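You operate a simulated robot arm through the tools that you are given. There is no shell and no other tool.

Carry out the task below with a simulated robot arm. There is one attempt and no reset: what you move stays moved.

Task
Park the press: stray bearing back on its post, slide in, black knob to LOW, air off.
Fine: no stroke; the bracket stays in the nest.

Only the result counts: the job must be done as asked and must still hold three seconds after the hand-in. Knocking over, shifting, dropping, spilling or breaking anything else fails it.

Robot
A 6-joint arm with a two-finger parallel gripper, fixed in place. Base frame: the origin is at the foot of the arm, x ahead of it, y to its left, z up. Units: mm, degrees, N and s.
With the tool pointing down near the work surface it reaches from about 300 to 660 mm from the base axis. Its first joint turns from -115.0 to 115.0 degrees. Payload 3.43 kg.
Tool frame: the origin (TCP) lies between the finger pads and is the grasp point; the fingertips stand 34 mm ahead of it; z points along the fingers, y is the line along which they close. Largest opening 128 mm; finger width 24, thickness 12; the body of the gripper, 48 by 130 mm, starts 96 mm behind the TCP.
Orientation is that of the tool frame in the base frame, as a unit quaternion [w, x, y, z]. With the fingers straight down and closing along the base's y, the tool's x points along the base's -x, its y along +y and its z along -z.

Tools
- The arm moves only by the tool arm_command. Its argument "commands" is one flat list of numbers, 7 for each row, row after row: the turn, a rotation vector about the base's x, y, z in rad, then the shift along the base's x, y, z in mm, then the opening in per cent of the stroke, from 0 (shut) to 100 (fully open). In form: [wx, wy, wz, x, y, z, claw, wx, wy, wz, x, y, z, claw, ...]. A call has 1 to 20 rows; each row shifts and turns the commanded pose from where the row before left it. Each row takes 0.2 s and may step no farther than 50 mm and 8.6 degrees from the row before; otherwise, or with a gripper value out of range, the whole call is refused. A pose out of reach is approached as far as the arm can. The call stops where the force on the tool passes 40 N (or 10 N more than at its start, if that is more) or the arm is blocked; 0.2 s more then pass. The fingers move at their own pace (about 153 mm/s each) and stop on an object; they squeeze with about 25 N. The grip force told is the motor's: it shows also when the fingers shut on nothing. Time passes only in rows, and 0.2 s behind the last, so rows that do not move let the fingers close. The reply holds the time, the measured pose of the TCP, the force on the tool along the base axes, the opening and the grip force, in the units named above and with some noise, with the torque about the TCP (base axes, N m) and any sound that the robot's microphone picked up.
- Cameras (640 x 400 px; columns grow to the right, rows downward): "scene" is fixed at [400.1, -501.3, 1639.7]; the picture's right is [0.94, -0.34, 0.00], its down [-0.28, -0.78, -0.56] and it looks along [0.19, 0.53, -0.83] (base axes); focal length 340 px, centre (320, 200). "wrist" rides on the gripper at [76, -11, -160] in the tool frame; the picture's right is [0.15, 0.99, 0.00], its down [-0.88, 0.13, -0.46] and it looks along [-0.45, 0.07, 0.89] (tool axes); focal length 234 px, centre (320, 200). There is no depth. A picture from a camera that has moved, and an enlarged one, comes with that camera's place and axes in the base frame and with its lens.
- grab_frame(camera): a new picture of that camera. No time passes.
- lift_body(by): slides the trunk up (or, below 0, down) by that many mm; the arm rides with it, the base frame stays. It gives what a move gives, with no picture.
- close_up(camera, box): a new picture of the part [left, top, right, bottom] of that camera's present view, enlarged. No time passes.
- job_done(): hands the job in; it is judged then, once.

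Nothing tells you positions but the pictures and the camera data. Unless the task says otherwise, let go and move clear before handing in.

The tools are called after "Call:" by a JSON object that holds its "api" and its "payload". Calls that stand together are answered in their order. arm_command: Moves the arm, as the interface text tells. Its arguments: {"type":"object","properties":{"commands":{"type":"array","items":{"type":"number"}}},"required":["commands"]} The other tools are called the same way: lift_body (by) slides the trunk up or down; grab_frame (camera) takes a picture; close_up (camera, box) takes an enlarged picture of a part of a camera's view; job_done () hands the job in.

At the start:

```text
t: 0.0
position: [325.6, -186.5, 1309.4]
orientation: [-0.001, 0.0, 1.0, 0.001]
wrist_force: [-0.4, 0.0, -0.1]
ft_torque: [0.0, 0.05, 0.04]
finger_gap: 128.3
grip_force: 0.0
trunk travel left (down, up): [-925.0, 65.0]
```

scene: 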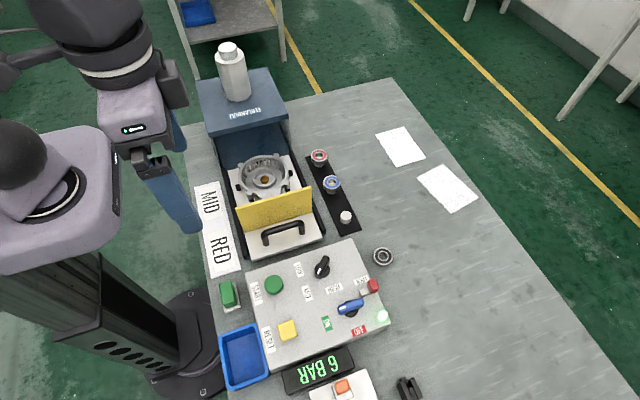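
wrist: 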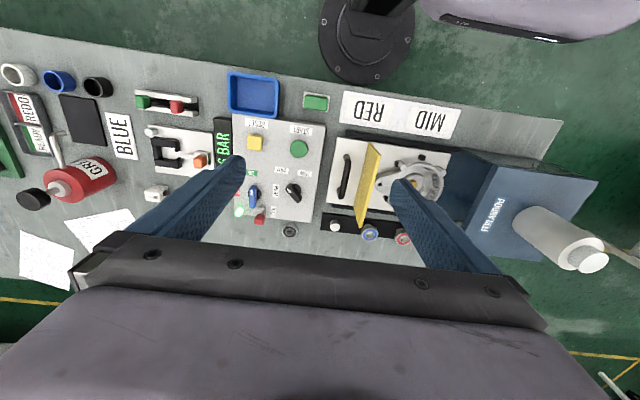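

I see a press with a slide pulled out, a control panel with a black knob, a blue lever/valve, buttons, and a stray bearing right of the panel. I'll look closer at the parts before moving anything.

Call:
{"api": "close_up", "payload": {"camera": "scene", "box": [180, 40, 400, 180]}}

Call:
{"api": "close_up", "payload": {"camera": "scene", "box": [230, 140, 400, 250]}}

Call:
{"api": "close_up", "payload": {"camera": "scene", "box": [230, 235, 410, 350]}}

Call:
{"api": "close_up", "payload": {"camera": "scene", "box": [210, 260, 450, 400]}}

Call:
{"api": "close_up", "payload": {"camera": "wrist", "box": [220, 80, 460, 260]}}

Call:
{"api": "close_up", "payload": {"camera": "wrist", "box": [0, 50, 240, 220]}}

```text
2.86 times, centred on (290, 110) of scene
camera zoom: at [400.1, -501.3, 1639.7], right [0.94, -0.34, 0.0], down [-0.28, -0.78, -0.56], along [0.19, 0.53, -0.83], focal length 971 px, centre (406, 457)
```

zoom: 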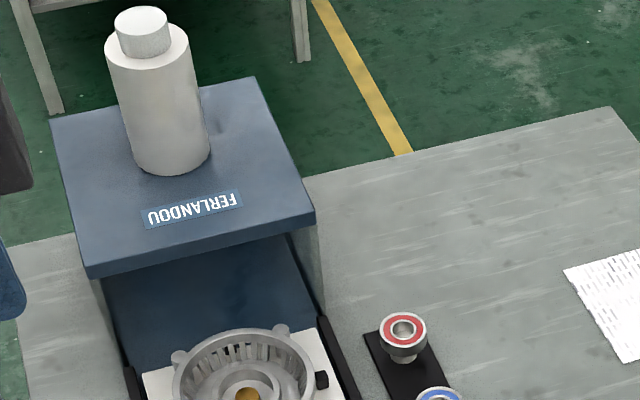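

```text
3.64 times, centred on (315, 195) of scene
camera zoom: at [400.1, -501.3, 1639.7], right [0.94, -0.34, 0.0], down [-0.28, -0.78, -0.56], along [0.19, 0.53, -0.83], focal length 1236 px, centre (338, 218)
```

zoom: 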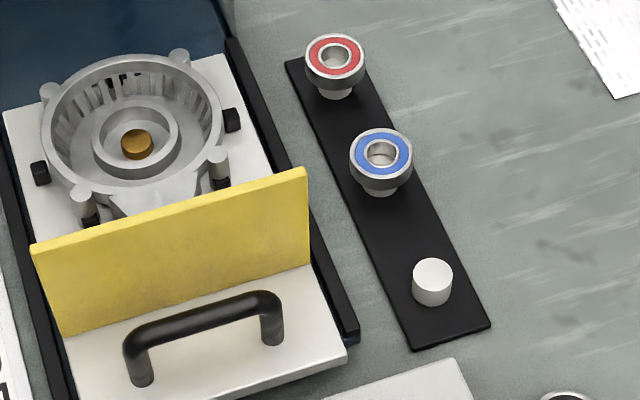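

```text
3.48 times, centred on (320, 292) of scene
camera zoom: at [400.1, -501.3, 1639.7], right [0.94, -0.34, 0.0], down [-0.28, -0.78, -0.56], along [0.19, 0.53, -0.83], focal length 1182 px, centre (320, -122)
```

zoom: 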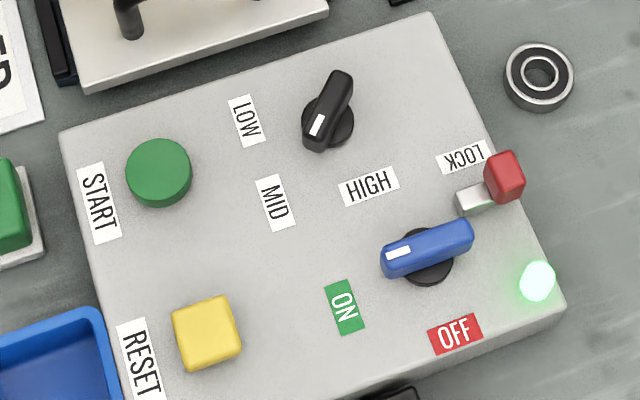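

```text
2.67 times, centred on (330, 330) of scene
camera zoom: at [400.1, -501.3, 1639.7], right [0.94, -0.34, 0.0], down [-0.28, -0.78, -0.56], along [0.19, 0.53, -0.83], focal length 906 px, centre (293, -147)
```

zoom: 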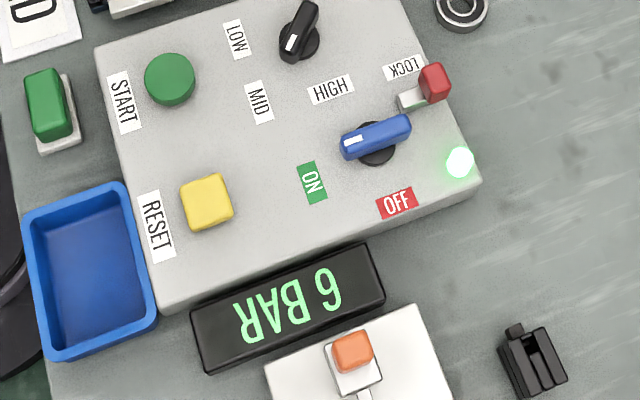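

```text
2.22 times, centred on (340, 170) of wrist
camera zoom: at [247.8, -198.3, 1467.4], right [-0.15, 0.99, 0.0], down [0.88, 0.13, 0.46], along [0.45, 0.07, -0.89], focal length 520 px, centre (276, 267)
```

zoom: 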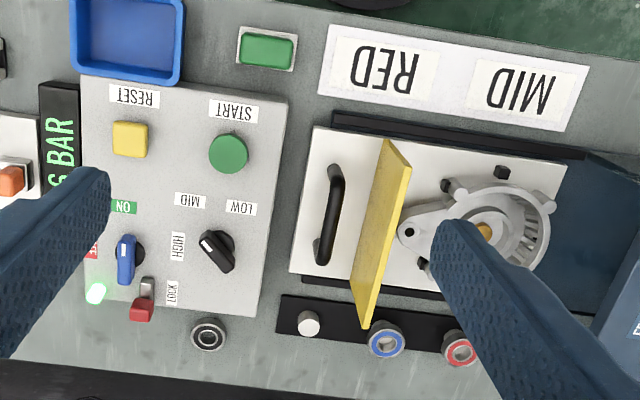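

```text
2.35 times, centred on (120, 135) of wrist
camera zoom: at [247.8, -198.3, 1467.4], right [-0.15, 0.99, 0.0], down [0.88, 0.13, 0.46], along [0.45, 0.07, -0.89], focal length 551 px, centre (791, 353)
```

zoom: 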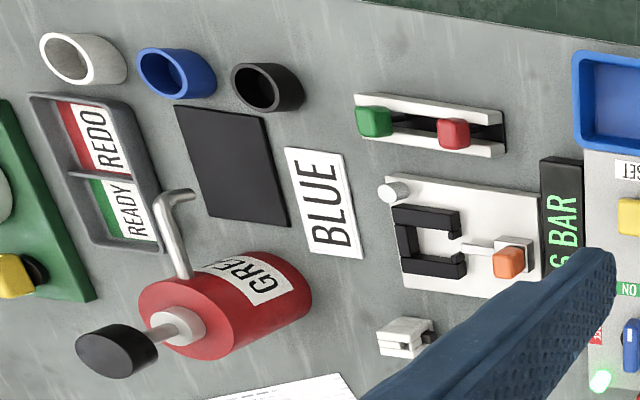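

The bearing sits near (660, -226) by my triangulation, at a table height of roughly 870. The panel spans about x 340–605 and y -370 to -160. I'll lower the trunk for a closer look while staying well above everything.

Call:
{"api": "lift_body", "payload": {"by": -180}}

Call:
{"api": "grab_frame", "payload": {"camera": "wrist"}}

Call:
{"api": "grab_frame", "payload": {"camera": "scene"}}

```text
t: 2.0
position: [324.7, -186.7, 1129.3]
orientation: [0.0, 0.0, 1.0, 0.0]
wrist_force: [0.5, -0.4, -0.1]
ft_torque: [0.0, 0.0, 0.01]
finger_gap: 128.1
grip_force: 0.0
trunk travel left (down, up): [-745.0, 245.0]
```

```text
taken
camera wrist: at [247.8, -198.3, 1287.4], right [-0.15, 0.99, 0.0], down [0.88, 0.13, 0.46], along [0.45, 0.07, -0.89], focal length 234 px, centre (320, 200)
```

wrist: 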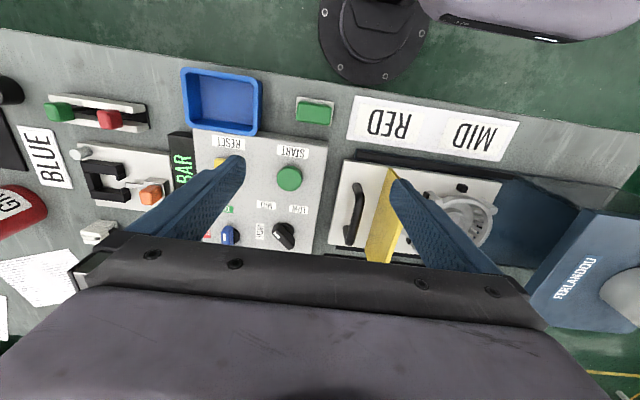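

```text
taken
```

scene: 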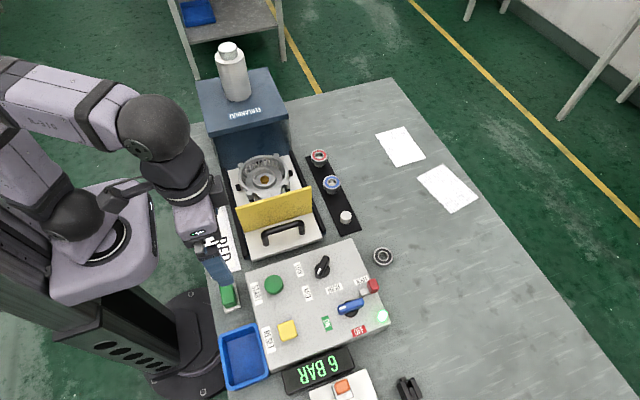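

The gripper blocks part of the view, so I'll move forward over the panel at this height. That puts the knobs and bearing in the clear part of the wrist view.

Call:
{"api": "arm_command", "payload": {"commands": [0, 0, 0, 45, -15, 0, 100, 0, 0, 0, 45, -15, 0, 100, 0, 0, 0, 45, -15, 0, 100, 0, 0, 0, 25, -10, 0, 100]}}

Call:
{"api": "grab_frame", "payload": {"camera": "wrist"}}

Call:
{"api": "close_up", "payload": {"camera": "wrist", "box": [170, 60, 410, 210]}}

```text
t: 3.0
position: [485.1, -241.2, 1128.1]
orientation: [-0.001, 0.0, 1.0, -0.001]
wrist_force: [0.1, -0.5, -0.2]
ft_torque: [0.02, 0.02, -0.01]
finger_gap: 128.1
grip_force: 0.0
trunk travel left (down, up): [-745.0, 245.0]
```

```text
taken
camera wrist: at [407.2, -253.3, 1287.3], right [-0.15, 0.99, 0.0], down [0.88, 0.13, 0.45], along [0.45, 0.07, -0.89], focal length 234 px, centre (320, 200)
```

wrist: 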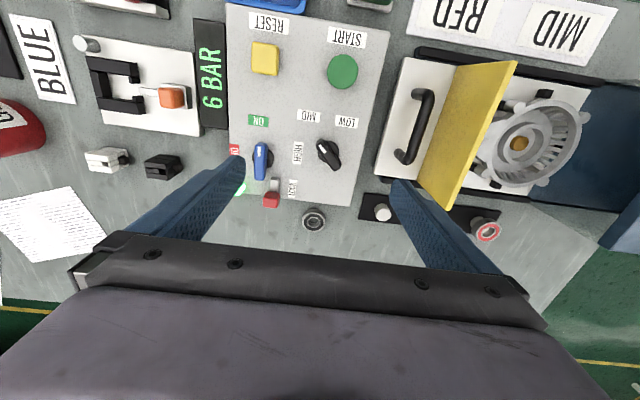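

```text
2.67 times, centred on (290, 135) of wrist
camera zoom: at [407.2, -253.3, 1287.3], right [-0.15, 0.99, 0.0], down [0.88, 0.13, 0.45], along [0.45, 0.07, -0.89], focal length 624 px, centre (400, 373)
```

zoom: 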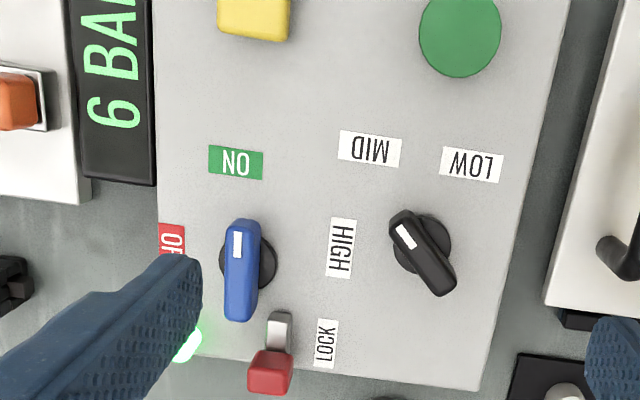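

The panel top is near z≈922. The black knob is at (505, -225) pointing to MID, and the blue valve is at (531, -327) pointing to ON. A red LOCK tab is at (587, -304), close to the valve's swing, so I'll inspect it before touching anything.

Call:
{"api": "arm_command", "payload": {"commands": [0, 0, 0, 20, -40, 0, 100, 0, 0, 0, 15, -35, -35, 100, 0, 0, 0, 0, 0, -35, 100]}}

Call:
{"api": "grab_frame", "payload": {"camera": "wrist"}}

Call:
{"api": "close_up", "payload": {"camera": "wrist", "box": [230, 100, 430, 225]}}

```text
refused: row 2 steps farther than a row can; nothing moved
```

```text
taken
camera wrist: at [407.2, -253.3, 1287.3], right [-0.15, 0.99, 0.0], down [0.88, 0.13, 0.45], along [0.45, 0.07, -0.89], focal length 234 px, centre (320, 200)
```

wrist: 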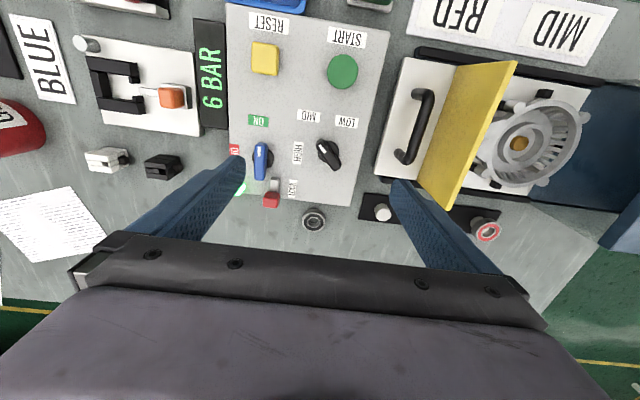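

```text
3.20 times, centred on (330, 162) of wrist
camera zoom: at [407.2, -253.3, 1287.3], right [-0.15, 0.99, 0.0], down [0.88, 0.13, 0.45], along [0.45, 0.07, -0.89], focal length 749 px, centre (288, 320)
```

zoom: 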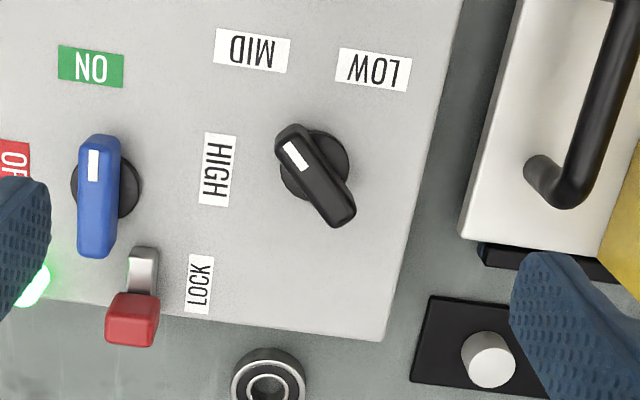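

The move was refused because one step was too long, so nothing moved. I'll repeat it in smaller steps to get the LOCK tab in view.

Call:
{"api": "arm_command", "payload": {"commands": [0, 0, 0, 15, -35, 0, 100, 0, 0, 0, 15, -35, 0, 100, 0, 0, 0, 0, 0, -35, 100, 0, 0, 0, 0, 0, -35, 100]}}

Call:
{"api": "grab_frame", "payload": {"camera": "wrist"}}

Call:
{"api": "close_up", "payload": {"camera": "wrist", "box": [230, 80, 430, 205]}}

```text
t: 4.0
position: [493.2, -292.4, 1046.2]
orientation: [0.001, -0.001, 1.0, 0.0]
wrist_force: [-0.1, -0.3, -0.1]
ft_torque: [-0.04, 0.0, 0.0]
finger_gap: 128.1
grip_force: 0.0
out of reach, approached as far as the arm can: row 2
trunk travel left (down, up): [-745.0, 245.0]
```

```text
taken
camera wrist: at [416.5, -304.1, 1204.2], right [-0.15, 0.99, 0.0], down [0.88, 0.13, 0.46], along [0.45, 0.07, -0.89], focal length 234 px, centre (320, 200)
```

wrist: 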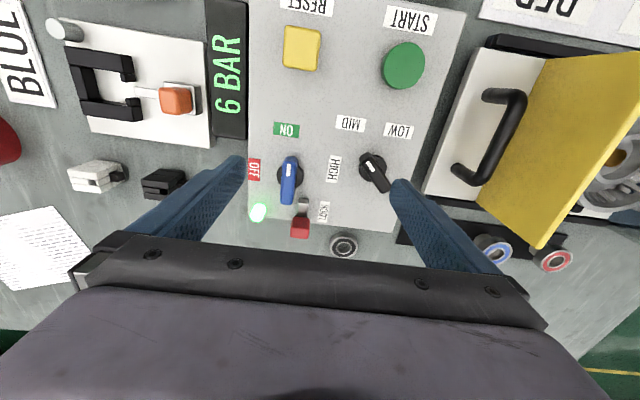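

```text
3.20 times, centred on (330, 142) of wrist
camera zoom: at [416.5, -304.1, 1204.2], right [-0.15, 0.99, 0.0], down [0.88, 0.13, 0.46], along [0.45, 0.07, -0.89], focal length 749 px, centre (288, 384)
```

zoom: 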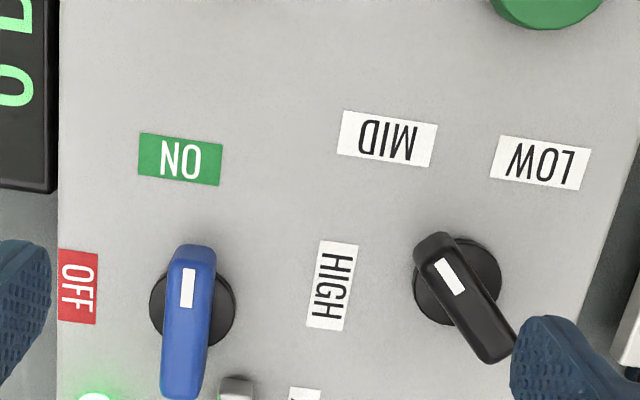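

At this trunk height the reach is shorter than I need, because the arm's shoulder is well below its wrist. I'll raise the trunk and lower the arm by the same amount to gain reach.

Call:
{"api": "lift_body", "payload": {"by": 160}}

Call:
{"api": "arm_command", "payload": {"commands": [0, 0, 0, 0, 0, -40, 100, 0, 0, 0, 0, 0, -40, 100, 0, 0, 0, 0, 0, -40, 100]}}

```text
t: 5.8
position: [494.1, -292.4, 1203.9]
orientation: [0.0, 0.0, 1.0, 0.0]
wrist_force: [-0.7, -0.5, 0.2]
ft_torque: [0.03, 0.02, 0.01]
finger_gap: 127.9
grip_force: 0.0
trunk travel left (down, up): [-905.0, 85.0]
```

```text
t: 6.6
position: [493.5, -295.5, 1082.9]
orientation: [-0.001, 0.0, 1.0, 0.0]
wrist_force: [-0.4, -0.6, -0.3]
ft_torque: [0.01, 0.0, 0.01]
finger_gap: 127.8
grip_force: 0.0
trunk travel left (down, up): [-905.0, 85.0]
```

The arm follows from its measured pose. Now I'll move forward to look at the LOCK tab and the bearing.

Call:
{"api": "arm_command", "payload": {"commands": [0, 0, 0, 35, -5, 0, 100, 0, 0, 0, 35, -5, 0, 100]}}

Call:
{"api": "grab_frame", "payload": {"camera": "wrist"}}

Call:
{"api": "close_up", "payload": {"camera": "wrist", "box": [220, 60, 420, 185]}}

```text
t: 7.2
position: [562.9, -304.1, 1083.4]
orientation: [-0.001, 0.0, 1.0, 0.001]
wrist_force: [-0.3, 0.4, 0.3]
ft_torque: [-0.02, 0.03, 0.0]
finger_gap: 128.1
grip_force: 0.1
trunk travel left (down, up): [-905.0, 85.0]
```

```text
taken
camera wrist: at [487.5, -316.6, 1241.5], right [-0.15, 0.99, 0.0], down [0.88, 0.13, 0.45], along [0.45, 0.07, -0.89], focal length 234 px, centre (320, 200)
```

wrist: 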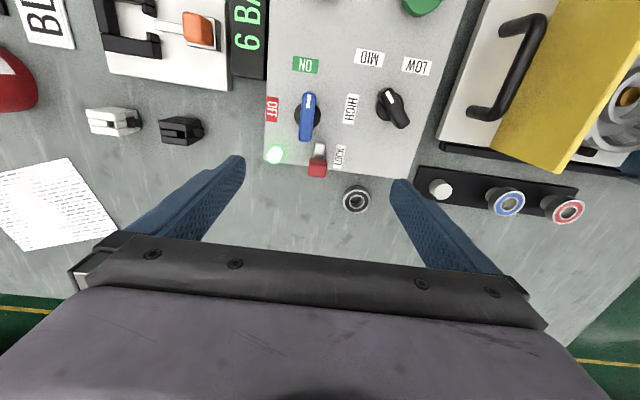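

```text
3.20 times, centred on (320, 122) of wrist
camera zoom: at [487.5, -316.6, 1241.5], right [-0.15, 0.99, 0.0], down [0.88, 0.13, 0.45], along [0.45, 0.07, -0.89], focal length 749 px, centre (320, 448)
```

zoom: 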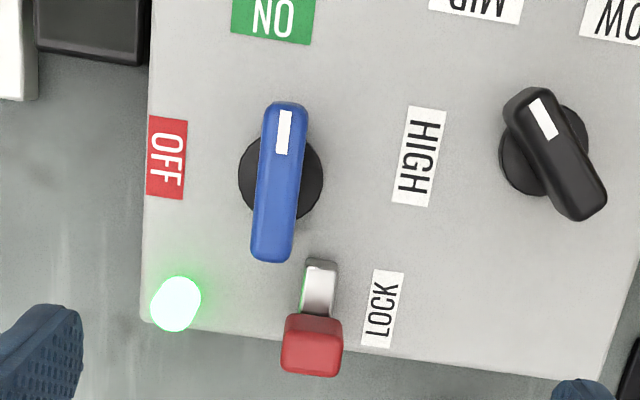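

The lock tab's shape is still unclear, so I'll zoom in with both cameras.

Call:
{"api": "close_up", "payload": {"camera": "scene", "box": [325, 260, 405, 310]}}

Call:
{"api": "close_up", "payload": {"camera": "wrist", "box": [280, 90, 360, 190]}}

```text
8.00 times, centred on (365, 285) of scene
camera zoom: at [400.1, -501.3, 1639.7], right [0.94, -0.34, 0.0], down [-0.28, -0.78, -0.56], along [0.19, 0.53, -0.83], focal length 2718 px, centre (-40, -480)
```

zoom: 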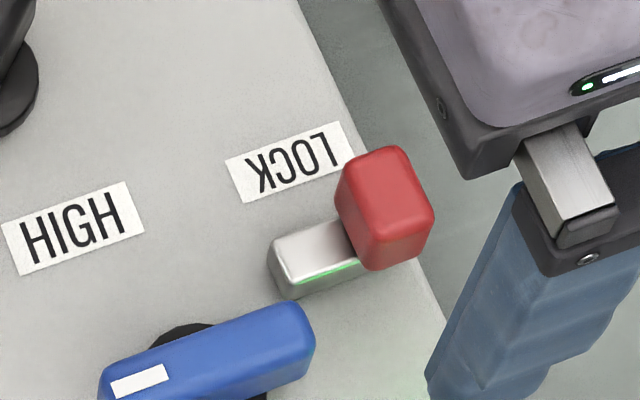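

```text
4.00 times, centred on (320, 140) of wrist
camera zoom: at [487.5, -316.6, 1241.5], right [-0.15, 0.99, 0.0], down [0.88, 0.13, 0.45], along [0.45, 0.07, -0.89], focal length 937 px, centre (320, 440)
```

zoom: 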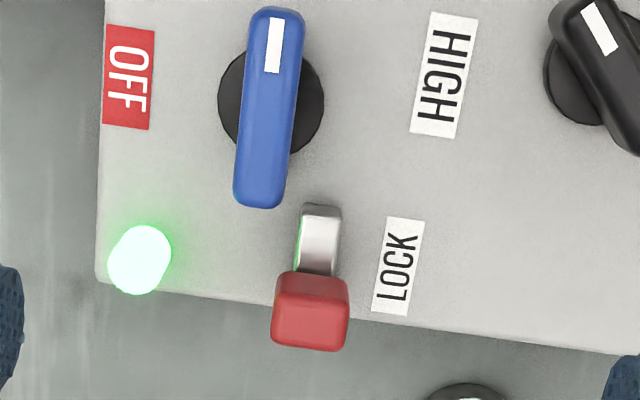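

The lock is a small bolt that looks withdrawn: its tip is at x≈560, just outside the valve lever's swing. The stray bearing is at about (659, -227) and the empty post at about (606, -109). I'll zoom in on the rack and the bearing.

Call:
{"api": "close_up", "payload": {"camera": "wrist", "box": [330, 150, 610, 240]}}

Call:
{"api": "close_up", "payload": {"camera": "scene", "box": [295, 140, 375, 240]}}

Call:
{"api": "close_up", "payload": {"camera": "scene", "box": [350, 235, 420, 280]}}

```text
2.29 times, centred on (470, 195) of wrist
camera zoom: at [487.5, -316.6, 1241.5], right [-0.15, 0.99, 0.0], down [0.88, 0.13, 0.45], along [0.45, 0.07, -0.89], focal length 535 px, centre (-23, 211)
```

zoom: 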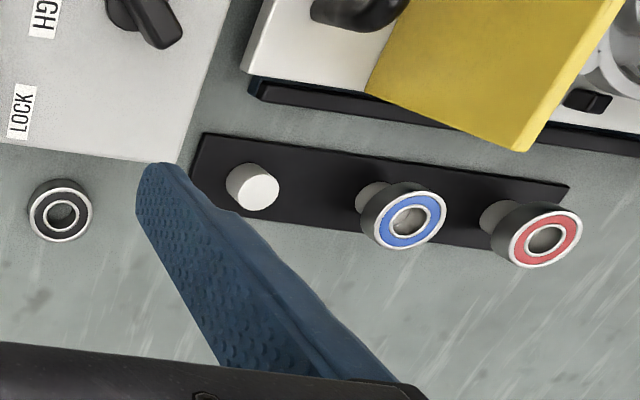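

```text
4.00 times, centred on (335, 190) of scene
camera zoom: at [400.1, -501.3, 1639.7], right [0.94, -0.34, 0.0], down [-0.28, -0.78, -0.56], along [0.19, 0.53, -0.83], focal length 1359 px, centre (260, 240)
```

zoom: 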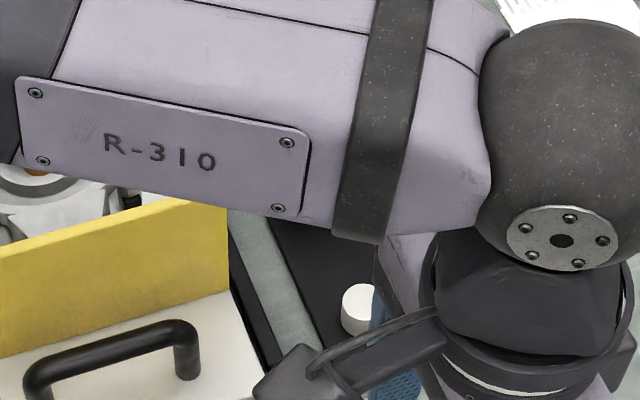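

```text
8.89 times, centred on (385, 258) of scene
camera zoom: at [400.1, -501.3, 1639.7], right [0.94, -0.34, 0.0], down [-0.28, -0.78, -0.56], along [0.19, 0.53, -0.83], focal length 3020 px, centre (-258, -311)
```

zoom: 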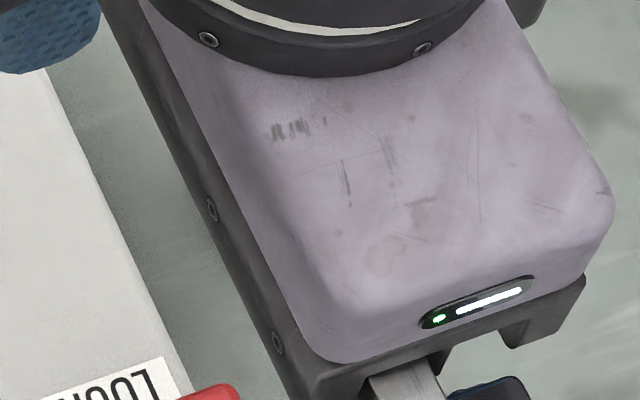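

I'll move over toward the rack at the same height to see the posts and seated bearings better.

Call:
{"api": "arm_command", "payload": {"commands": [0, 0, 0, 0, 45, 0, 100, 0, 0, 0, 0, 45, 0, 100, 0, 0, 0, 0, 45, 0, 100, 0, 0, 0, 0, 25, 0, 100]}}

Call:
{"api": "grab_frame", "payload": {"camera": "wrist"}}

Call:
{"api": "close_up", "payload": {"camera": "wrist", "box": [240, 110, 440, 235]}}

```text
t: 8.2
position: [563.7, -143.4, 1083.2]
orientation: [0.0, 0.001, 1.0, 0.0]
wrist_force: [-0.1, -0.5, 0.2]
ft_torque: [-0.03, 0.0, 0.01]
finger_gap: 127.7
grip_force: 0.0
trunk travel left (down, up): [-905.0, 85.0]
```

```text
taken
camera wrist: at [486.7, -154.6, 1242.1], right [-0.15, 0.99, 0.0], down [0.88, 0.13, 0.46], along [0.45, 0.07, -0.89], focal length 234 px, centre (320, 200)
```

wrist: 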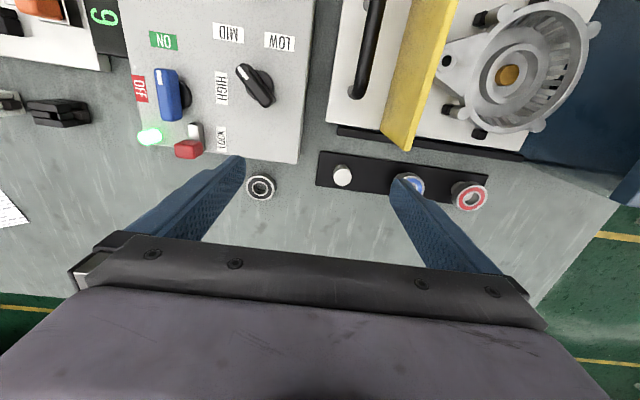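

```text
3.20 times, centred on (340, 172) of wrist
camera zoom: at [486.7, -154.6, 1242.1], right [-0.15, 0.99, 0.0], down [0.88, 0.13, 0.46], along [0.45, 0.07, -0.89], focal length 749 px, centre (256, 288)
```

zoom: 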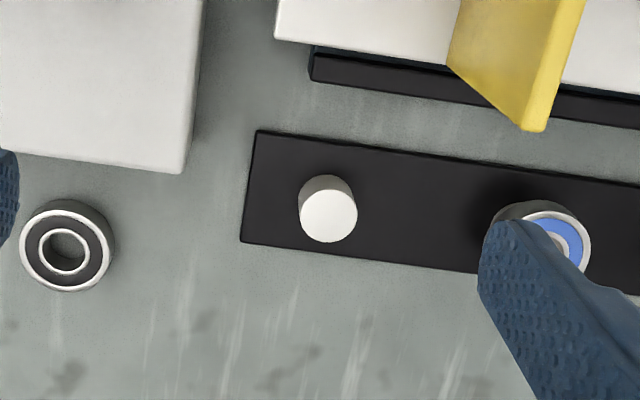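

The empty post top is near (611, -101, 910), and the yellow guard is tall, with its top at about z=1013. I'll drop a little for a sharper look at the post and the bearing bore.

Call:
{"api": "arm_command", "payload": {"commands": [0, 0, 0, 5, 10, -40, 100, 0, 0, 0, 5, 10, -40, 100]}}

Call:
{"api": "grab_frame", "payload": {"camera": "wrist"}}

Call:
{"api": "close_up", "payload": {"camera": "wrist", "box": [230, 140, 410, 250]}}

Call:
{"api": "close_up", "payload": {"camera": "scene", "box": [295, 140, 415, 280]}}

```text
t: 8.8
position: [576.1, -122.0, 1005.0]
orientation: [0.0, 0.0, 1.0, -0.001]
wrist_force: [0.0, -0.6, 0.4]
ft_torque: [0.0, 0.01, 0.0]
finger_gap: 128.0
grip_force: 0.1
trunk travel left (down, up): [-905.0, 85.0]
```

```text
taken
camera wrist: at [499.0, -133.9, 1163.4], right [-0.15, 0.99, 0.0], down [0.88, 0.13, 0.46], along [0.45, 0.07, -0.89], focal length 234 px, centre (320, 200)
```

wrist: 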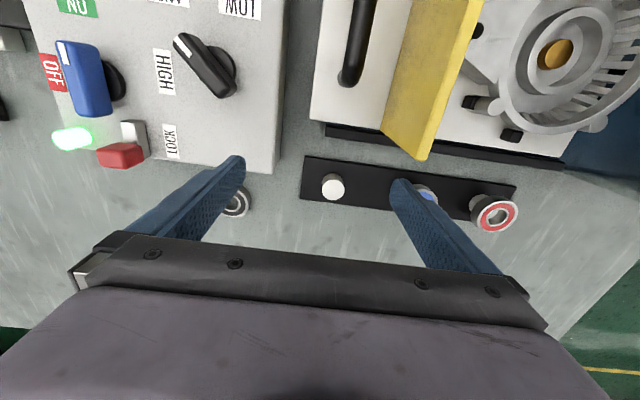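

```text
3.56 times, centred on (320, 195) of wrist
camera zoom: at [499.0, -133.9, 1163.4], right [-0.15, 0.99, 0.0], down [0.88, 0.13, 0.46], along [0.45, 0.07, -0.89], focal length 833 px, centre (320, 218)
```

zoom: 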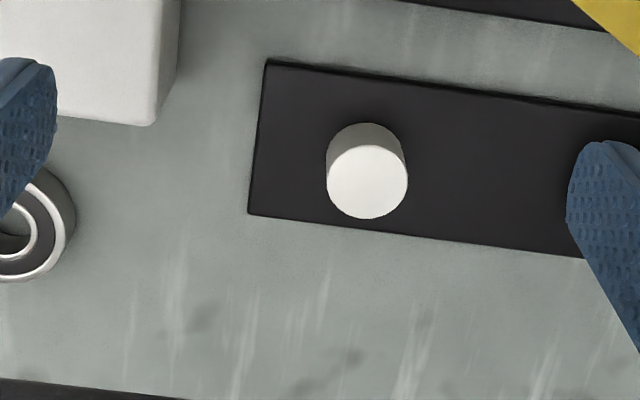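

```text
2.86 times, centred on (355, 210) of scene
camera zoom: at [400.1, -501.3, 1639.7], right [0.94, -0.34, 0.0], down [-0.28, -0.78, -0.56], along [0.19, 0.53, -0.83], focal length 971 px, centre (220, 171)
```

zoom: 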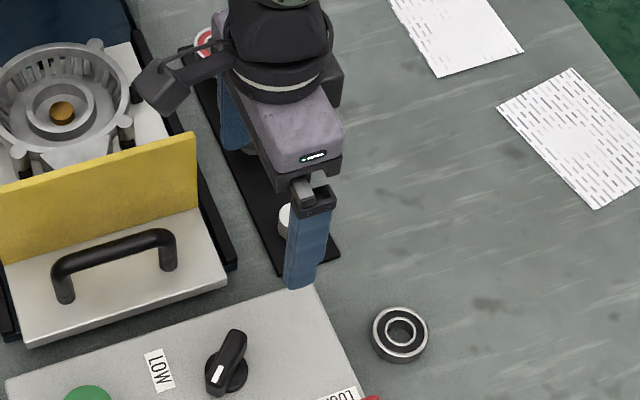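

I have the bearing top at about (659, -228.5, 890) and the empty post top at about (612.5, -100.7, 905). I'll check how the other bearings sit on their posts to confirm the right seat.

Call:
{"api": "close_up", "payload": {"camera": "wrist", "box": [440, 160, 560, 250]}}

Call:
{"api": "arm_command", "payload": {"commands": [0, 0, 0, 0, 40, 20, 100, 0, 0, 0, 0, 40, 20, 100]}}

Call:
{"api": "grab_frame", "payload": {"camera": "wrist"}}

Call:
{"api": "close_up", "payload": {"camera": "wrist", "box": [250, 130, 430, 240]}}

```text
4.44 times, centred on (500, 205) of wrist
camera zoom: at [499.0, -133.9, 1163.4], right [-0.15, 0.99, 0.0], down [0.88, 0.13, 0.46], along [0.45, 0.07, -0.89], focal length 1041 px, centre (-480, 178)
```

zoom: 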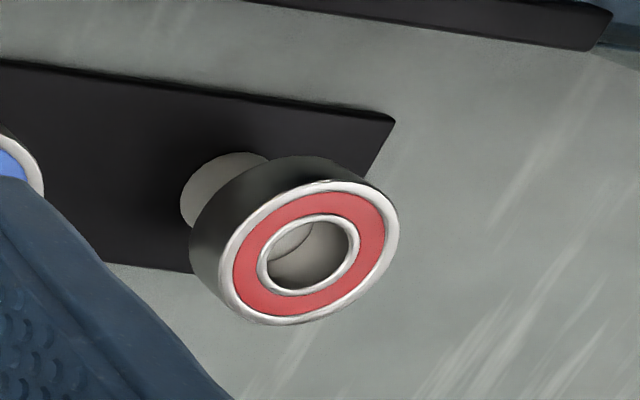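

```text
t: 9.4
position: [574.3, -42.6, 1044.8]
orientation: [0.0, 0.0, 1.0, 0.0]
wrist_force: [0.1, -0.1, 0.5]
ft_torque: [0.03, -0.04, -0.02]
finger_gap: 128.2
grip_force: 0.1
trunk travel left (down, up): [-905.0, 85.0]
```

```text
taken
camera wrist: at [496.7, -55.4, 1203.6], right [-0.15, 0.99, 0.0], down [0.88, 0.13, 0.46], along [0.45, 0.07, -0.89], focal length 234 px, centre (320, 200)
```

wrist: 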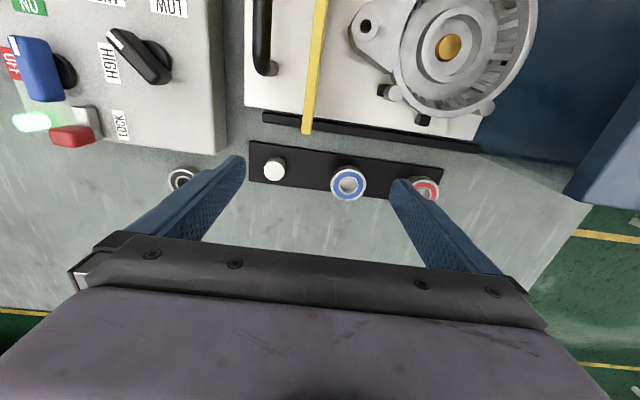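

```text
3.56 times, centred on (340, 185) of wrist
camera zoom: at [496.7, -55.4, 1203.6], right [-0.15, 0.99, 0.0], down [0.88, 0.13, 0.46], along [0.45, 0.07, -0.89], focal length 833 px, centre (249, 253)
```

zoom: 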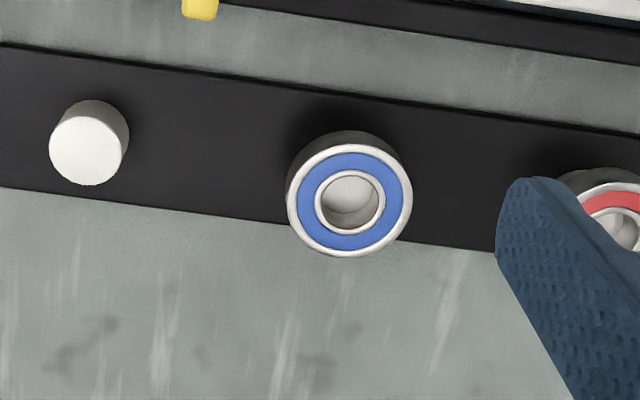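

The seated bearings rest on top of their posts at a 100 mm pitch along x≈612.5, so the empty post is at (612.5, -100.4). I'll move above the stray bearing with the tool tilted about 17° outward to gain reach.

Call:
{"api": "arm_command", "payload": {"commands": [0, 0, 0, 7, -46, 0, 70, 0, 0, 0, 7, -46, 0, 70, 0, 0, 0, 7, -47, 0, 65, 0, 0, 0, 7, -47, 0, 65, 0, -0.148, 0, 0, 0, 0, 65, 0, -0.148, 0, 0, 0, 0, 65]}}

Call:
{"api": "grab_frame", "payload": {"camera": "wrist"}}

Call:
{"api": "grab_frame", "payload": {"camera": "scene"}}

```text
t: 10.8
position: [603.0, -229.4, 1045.9]
orientation: [0.147, 0.0, 0.989, -0.001]
wrist_force: [-0.5, -0.5, 0.3]
ft_torque: [-0.02, -0.03, -0.01]
finger_gap: 83.2
grip_force: 0.1
trunk travel left (down, up): [-905.0, 85.0]
```

```text
taken
camera wrist: at [481.9, -242.1, 1175.2], right [-0.14, 0.99, -0.04], down [0.71, 0.13, 0.69], along [0.69, 0.07, -0.72], focal length 234 px, centre (320, 200)
```

wrist: 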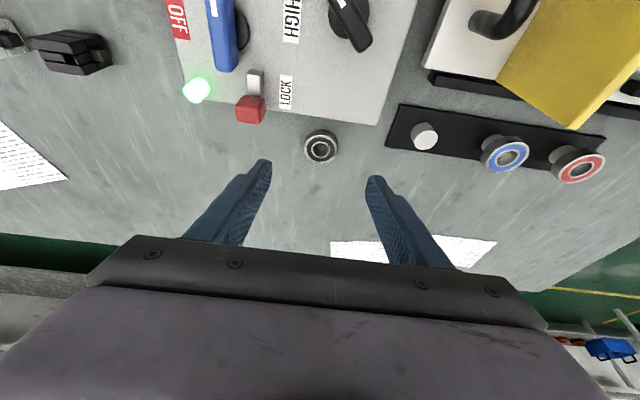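

```text
taken
```

scene: 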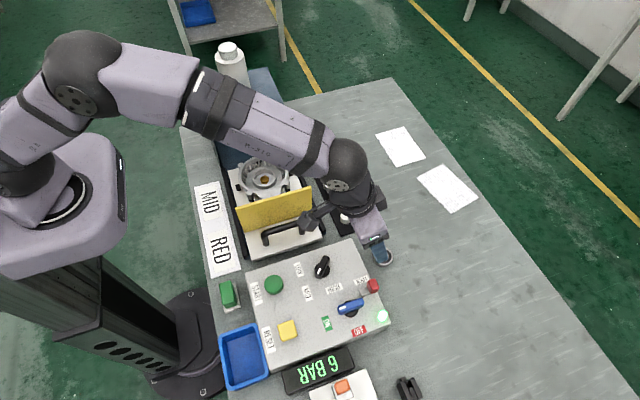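

The tilted pose works and the bearing lies straight ahead between the fingers. I'll approach to a hover above it and check the alignment.

Call:
{"api": "arm_command", "payload": {"commands": [0, 0, 0, 24, 0, -42, 65, 0, 0, 0, 23, 0, -40, 65]}}

Call:
{"api": "grab_frame", "payload": {"camera": "wrist"}}

Call:
{"api": "close_up", "payload": {"camera": "wrist", "box": [240, 110, 400, 210]}}

```text
t: 11.4
position: [648.2, -229.1, 965.3]
orientation: [0.148, 0.0, 0.989, 0.0]
wrist_force: [-0.1, -0.5, -0.5]
ft_torque: [0.03, 0.01, 0.04]
finger_gap: 83.2
grip_force: 0.1
trunk travel left (down, up): [-905.0, 85.0]
```

```text
taken
camera wrist: at [528.0, -240.8, 1094.0], right [-0.14, 0.99, -0.04], down [0.71, 0.13, 0.69], along [0.69, 0.07, -0.72], focal length 234 px, centre (320, 200)
```

wrist: 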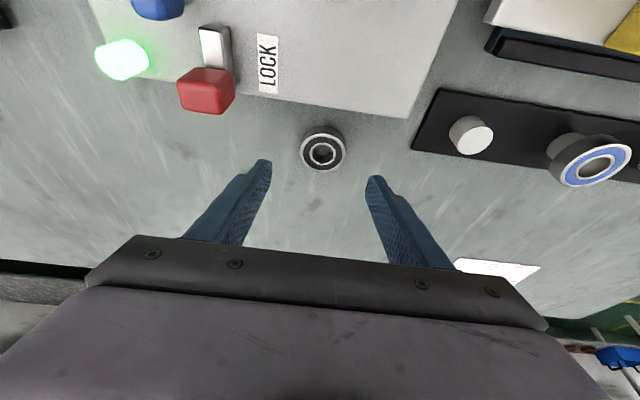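

```text
4.00 times, centred on (320, 160) of wrist
camera zoom: at [528.0, -240.8, 1094.0], right [-0.14, 0.99, -0.04], down [0.71, 0.13, 0.69], along [0.69, 0.07, -0.72], focal length 937 px, centre (320, 360)
```

zoom: 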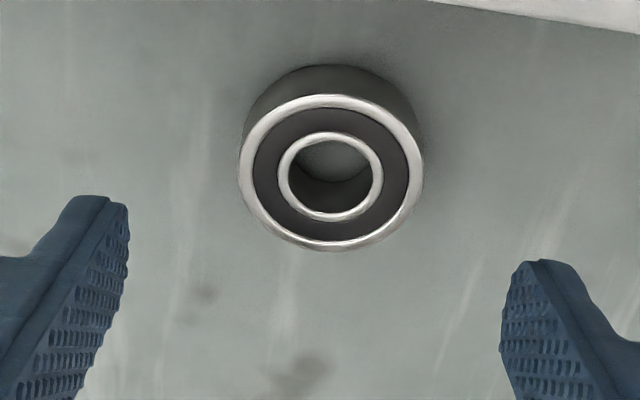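

The bearing is 47 mm across, centred near (658.2, -228.4), and well centred between the fingers. I'll descend in stages and watch the force.

Call:
{"api": "arm_command", "payload": {"commands": [0, 0, 0, 0.9, 0.7, -25, 65, 0, 0, 0, 0, 0, -16, 65, 0, 0, 0, 0, 0, -4, 65]}}

Call:
{"api": "grab_frame", "payload": {"camera": "wrist"}}

Call:
{"api": "close_up", "payload": {"camera": "wrist", "box": [240, 110, 400, 210]}}

```text
t: 12.2
position: [649.9, -228.1, 917.5]
orientation: [0.146, 0.0, 0.989, 0.0]
wrist_force: [0.5, -0.3, 0.4]
ft_torque: [0.0, 0.02, 0.0]
finger_gap: 83.1
grip_force: 0.0
trunk travel left (down, up): [-905.0, 85.0]
```

```text
taken
camera wrist: at [529.4, -240.2, 1047.7], right [-0.14, 0.99, -0.04], down [0.71, 0.13, 0.69], along [0.69, 0.07, -0.72], focal length 234 px, centre (320, 200)
```

wrist: 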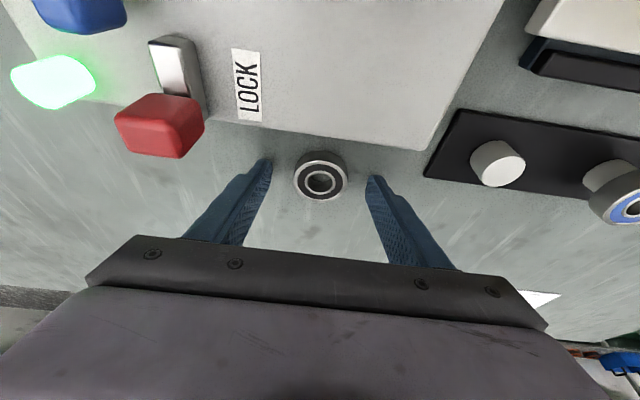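

```text
4.00 times, centred on (320, 160) of wrist
camera zoom: at [529.4, -240.2, 1047.7], right [-0.14, 0.99, -0.04], down [0.71, 0.13, 0.69], along [0.69, 0.07, -0.72], focal length 937 px, centre (320, 360)
```

zoom: 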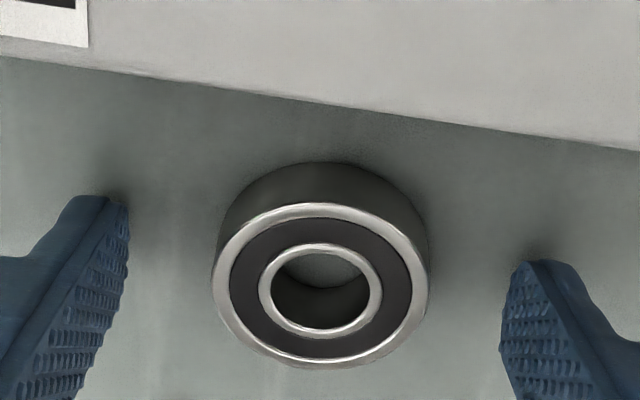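

The fingertips are just above the table on either side of the bearing. I'll descend a few more millimetres and close.

Call:
{"api": "arm_command", "payload": {"commands": [0, 0, 0, 0, 0, -2, 65, 0, 0, 0, 0, 0, -2, 65]}}

Call:
{"api": "arm_command", "payload": {"commands": [0, 0, 0, 0, 0, 0, 45, 0, 0, 0, 0, 0, 0, 30, 0, 0, 0, 0, 0, 0, 30, 0, 0, 0, 0, 0, 0, 30]}}

Call:
{"api": "close_up", "payload": {"camera": "wrist", "box": [240, 110, 400, 210]}}

```text
t: 12.8
position: [649.8, -227.5, 916.2]
orientation: [0.15, 0.0, 0.989, -0.001]
wrist_force: [-2.7, 0.1, 7.3]
ft_torque: [0.34, 0.13, 0.07]
finger_gap: 83.1
grip_force: 0.0
trunk travel left (down, up): [-905.0, 85.0]
```

```text
t: 13.8
position: [648.6, -226.2, 914.9]
orientation: [0.15, 0.001, 0.989, -0.001]
wrist_force: [2.7, 5.9, 13.1]
ft_torque: [0.55, -0.04, 0.07]
finger_gap: 45.6
grip_force: 25.1
trunk travel left (down, up): [-905.0, 85.0]
```

```text
4.00 times, centred on (320, 160) of wrist
camera zoom: at [528.5, -238.3, 1045.0], right [-0.14, 0.99, -0.04], down [0.71, 0.13, 0.7], along [0.69, 0.07, -0.72], focal length 937 px, centre (320, 360)
```

zoom: 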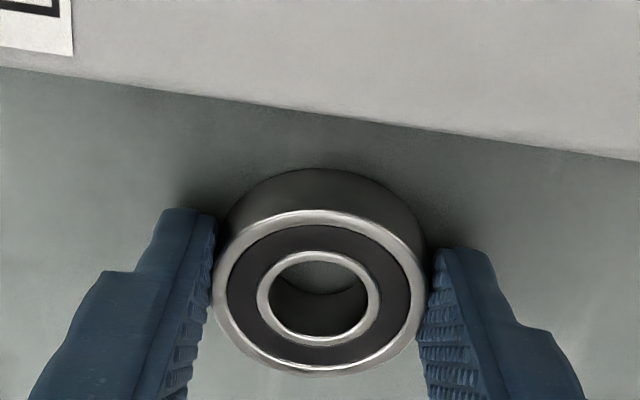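

The fingers have closed at 45.6 mm with 25 N of grip, and the tips are lightly touching the table. I'll lift gently and confirm the hold.

Call:
{"api": "arm_command", "payload": {"commands": [0, 0, 0, 0, 0, 5, 30, 0, 0, 0, 0, 0, 10, 30, 0, 0, 0, 0, 0, 20, 30]}}

Call:
{"api": "grab_frame", "payload": {"camera": "wrist"}}

Call:
{"api": "close_up", "payload": {"camera": "wrist", "box": [240, 110, 400, 210]}}

```text
t: 14.6
position: [649.5, -227.2, 949.4]
orientation: [0.147, 0.0, 0.989, 0.0]
wrist_force: [-0.6, -0.5, -1.5]
ft_torque: [0.01, 0.01, 0.0]
finger_gap: 45.6
grip_force: 25.5
trunk travel left (down, up): [-905.0, 85.0]
```

```text
taken
camera wrist: at [528.8, -239.6, 1078.2], right [-0.14, 0.99, -0.04], down [0.71, 0.13, 0.69], along [0.69, 0.07, -0.72], focal length 234 px, centre (320, 200)
```

wrist: 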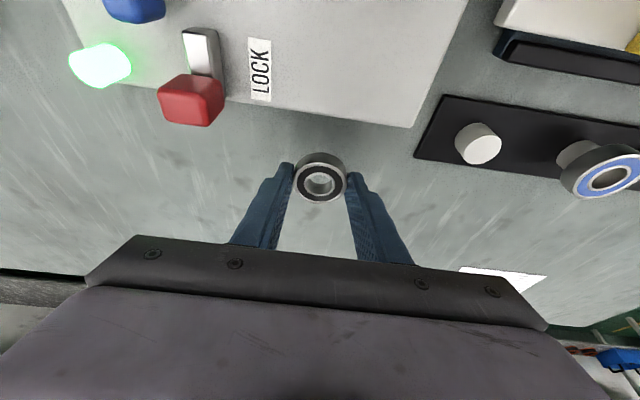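

```text
4.00 times, centred on (320, 160) of wrist
camera zoom: at [528.8, -239.6, 1078.2], right [-0.14, 0.99, -0.04], down [0.71, 0.13, 0.69], along [0.69, 0.07, -0.72], focal length 937 px, centre (320, 360)
```

zoom: 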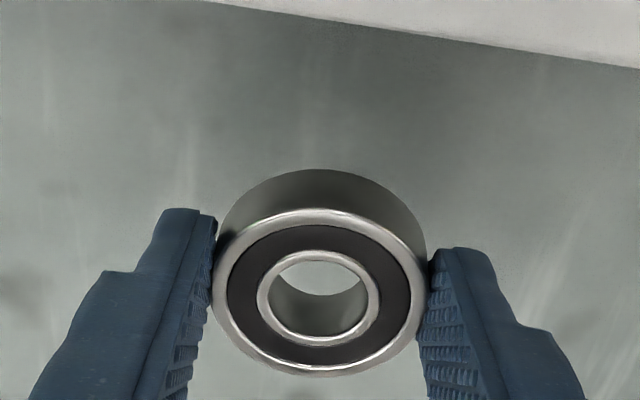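

The bearing is held firmly at about (+9.5, 0, -29) from the TCP. I'll carry it toward the empty post and stop short, so I can measure the post relative to the gripper.

Call:
{"api": "arm_command", "payload": {"commands": [0, 0, 0, 0, 0, 26, 30, 0, 0, 0, -16, 29, 0, 30, 0, 0, 0, -16, 29, 0, 30, 0, 0, 0, -15, 29, 0, 30, 0, 0, 0, 0, 0, 0, 30]}}

Call:
{"api": "grab_frame", "payload": {"camera": "wrist"}}

Call:
{"api": "close_up", "payload": {"camera": "wrist", "box": [270, 100, 430, 200]}}

```text
t: 15.8
position: [603.1, -140.7, 976.4]
orientation: [0.148, 0.0, 0.989, 0.0]
wrist_force: [0.2, -1.1, -1.4]
ft_torque: [0.03, 0.0, 0.02]
finger_gap: 45.6
grip_force: 24.7
trunk travel left (down, up): [-905.0, 85.0]
```

```text
taken
camera wrist: at [482.3, -153.6, 1105.8], right [-0.14, 0.99, -0.04], down [0.71, 0.13, 0.69], along [0.69, 0.07, -0.72], focal length 234 px, centre (320, 200)
```

wrist: 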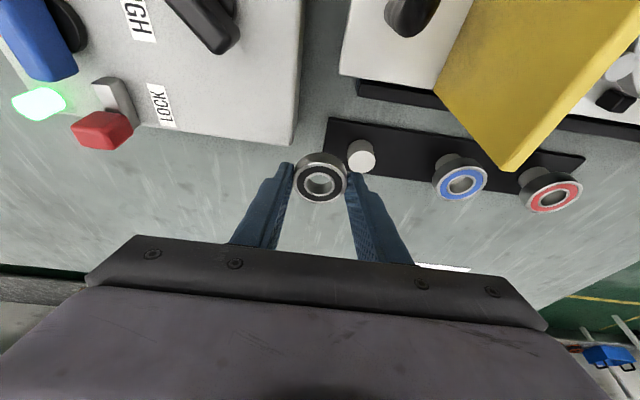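

```text
4.00 times, centred on (350, 150) of wrist
camera zoom: at [482.3, -153.6, 1105.8], right [-0.14, 0.99, -0.04], down [0.71, 0.13, 0.69], along [0.69, 0.07, -0.72], focal length 937 px, centre (200, 400)
```

zoom: 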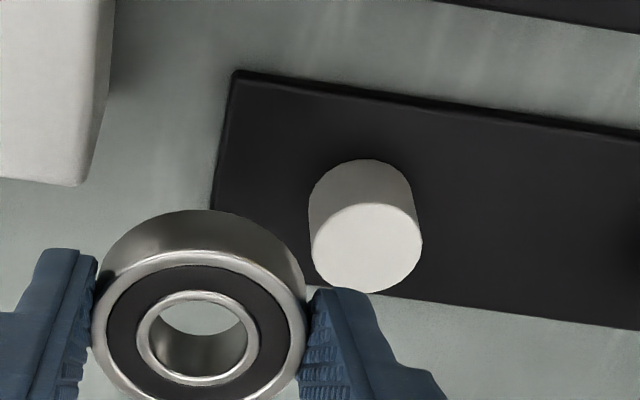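

The post is about 40.6 mm further in +y from the held bearing, with almost no x offset. I'll move across and check the alignment before lowering.

Call:
{"api": "arm_command", "payload": {"commands": [0, 0, 0, 0, 20, 0, 30, 0, 0, 0, 0, 20.6, 0, 30, 0, 0, 0, 0, 0, 0, 30]}}

Call:
{"api": "close_up", "payload": {"camera": "wrist", "box": [240, 100, 400, 200]}}

Call:
{"api": "close_up", "payload": {"camera": "scene", "box": [300, 170, 400, 250]}}

```text
t: 16.6
position: [603.2, -100.0, 976.1]
orientation: [0.146, 0.0, 0.989, 0.0]
wrist_force: [-0.5, -0.1, -0.8]
ft_torque: [-0.02, 0.02, 0.01]
finger_gap: 45.6
grip_force: 25.6
trunk travel left (down, up): [-905.0, 85.0]
```

```text
4.00 times, centred on (320, 150) of wrist
camera zoom: at [482.6, -111.5, 1105.5], right [-0.14, 0.99, -0.04], down [0.71, 0.13, 0.69], along [0.69, 0.07, -0.72], focal length 937 px, centre (320, 400)
```

zoom: 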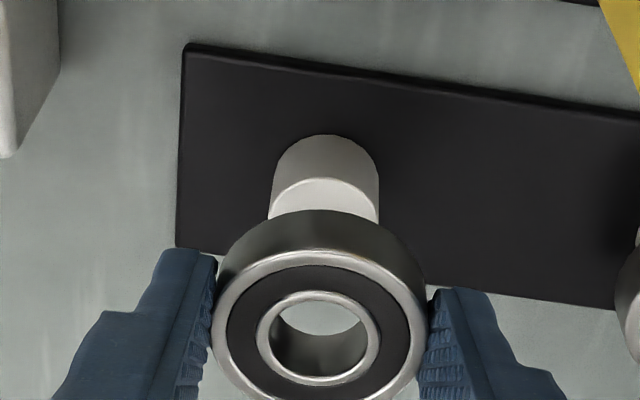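

```text
5.00 times, centred on (350, 210) of scene
camera zoom: at [400.1, -501.3, 1639.7], right [0.94, -0.34, 0.0], down [-0.28, -0.78, -0.56], along [0.19, 0.53, -0.83], focal length 1699 px, centre (170, 150)
```

zoom: 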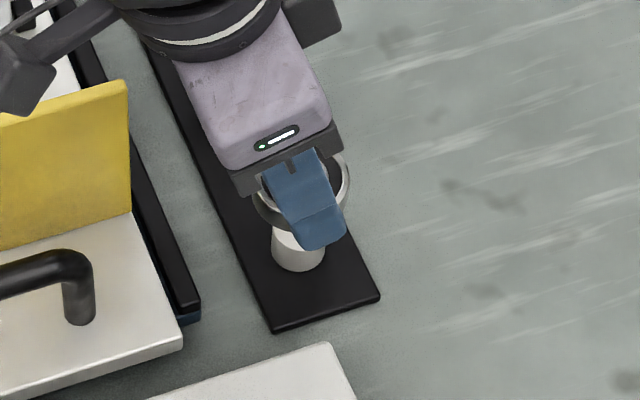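

The alignment looks good: the post is about 0.8 mm to the -y side of the bearing centre. I'll correct that and lower most of the way.

Call:
{"api": "arm_command", "payload": {"commands": [0, 0, 0, 0, -0.8, -10, 30, 0, 0, 0, 0, 0, -9, 30, 0, 0, 0, 0, 0, 0, 30]}}

Call:
{"api": "close_up", "payload": {"camera": "wrist", "box": [240, 100, 400, 200]}}

Call:
{"api": "close_up", "payload": {"camera": "scene", "box": [320, 190, 370, 230]}}

```text
t: 17.4
position: [603.7, -100.1, 956.7]
orientation: [0.148, 0.0, 0.989, 0.0]
wrist_force: [0.2, 0.2, -1.7]
ft_torque: [0.03, 0.01, -0.02]
finger_gap: 45.7
grip_force: 24.9
trunk travel left (down, up): [-905.0, 85.0]
```

```text
4.00 times, centred on (320, 150) of wrist
camera zoom: at [483.3, -112.1, 1085.8], right [-0.14, 0.99, -0.04], down [0.71, 0.13, 0.69], along [0.69, 0.07, -0.72], focal length 937 px, centre (320, 400)
```

zoom: 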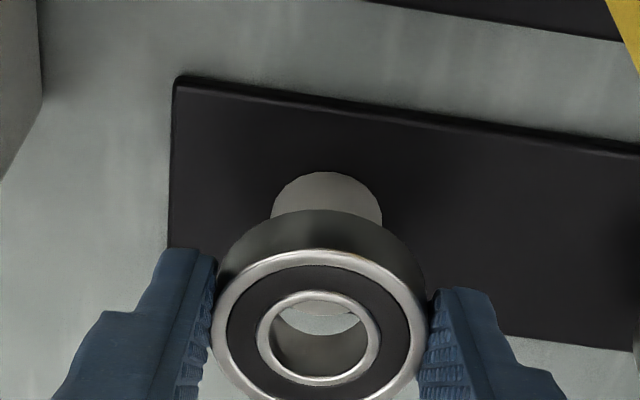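

```text
10.00 times, centred on (345, 210) of scene
camera zoom: at [400.1, -501.3, 1639.7], right [0.94, -0.34, 0.0], down [-0.28, -0.78, -0.56], along [0.19, 0.53, -0.83], focal length 3398 px, centre (70, 100)
```

zoom: 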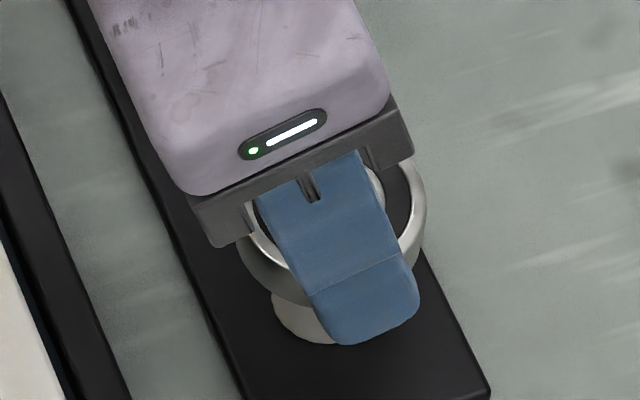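

The bearing is centred over the post and about 8 mm above it. I'll lower in small steps until I feel contact.

Call:
{"api": "arm_command", "payload": {"commands": [0, 0, 0, 0, 0, -2, 30, 0, 0, 0, 0, 0, -2, 30, 0, 0, 0, 0, 0, 0, 30]}}

Call:
{"api": "arm_command", "payload": {"commands": [0, 0, 0, 0, 0, -1, 30, 0, 0, 0, 0, 0, -1, 30, 0, 0, 0, 0, 0, 0, 30]}}

```text
t: 18.2
position: [604.4, -99.9, 952.7]
orientation: [0.147, 0.001, 0.989, 0.0]
wrist_force: [0.4, 0.3, -1.5]
ft_torque: [0.01, 0.0, -0.01]
finger_gap: 46.0
grip_force: 25.0
trunk travel left (down, up): [-905.0, 85.0]
```

```text
t: 19.0
position: [604.9, -100.0, 950.7]
orientation: [0.147, 0.0, 0.989, 0.0]
wrist_force: [0.8, -0.4, -0.3]
ft_torque: [-0.02, 0.0, 0.05]
finger_gap: 45.5
grip_force: 25.1
trunk travel left (down, up): [-905.0, 85.0]
```

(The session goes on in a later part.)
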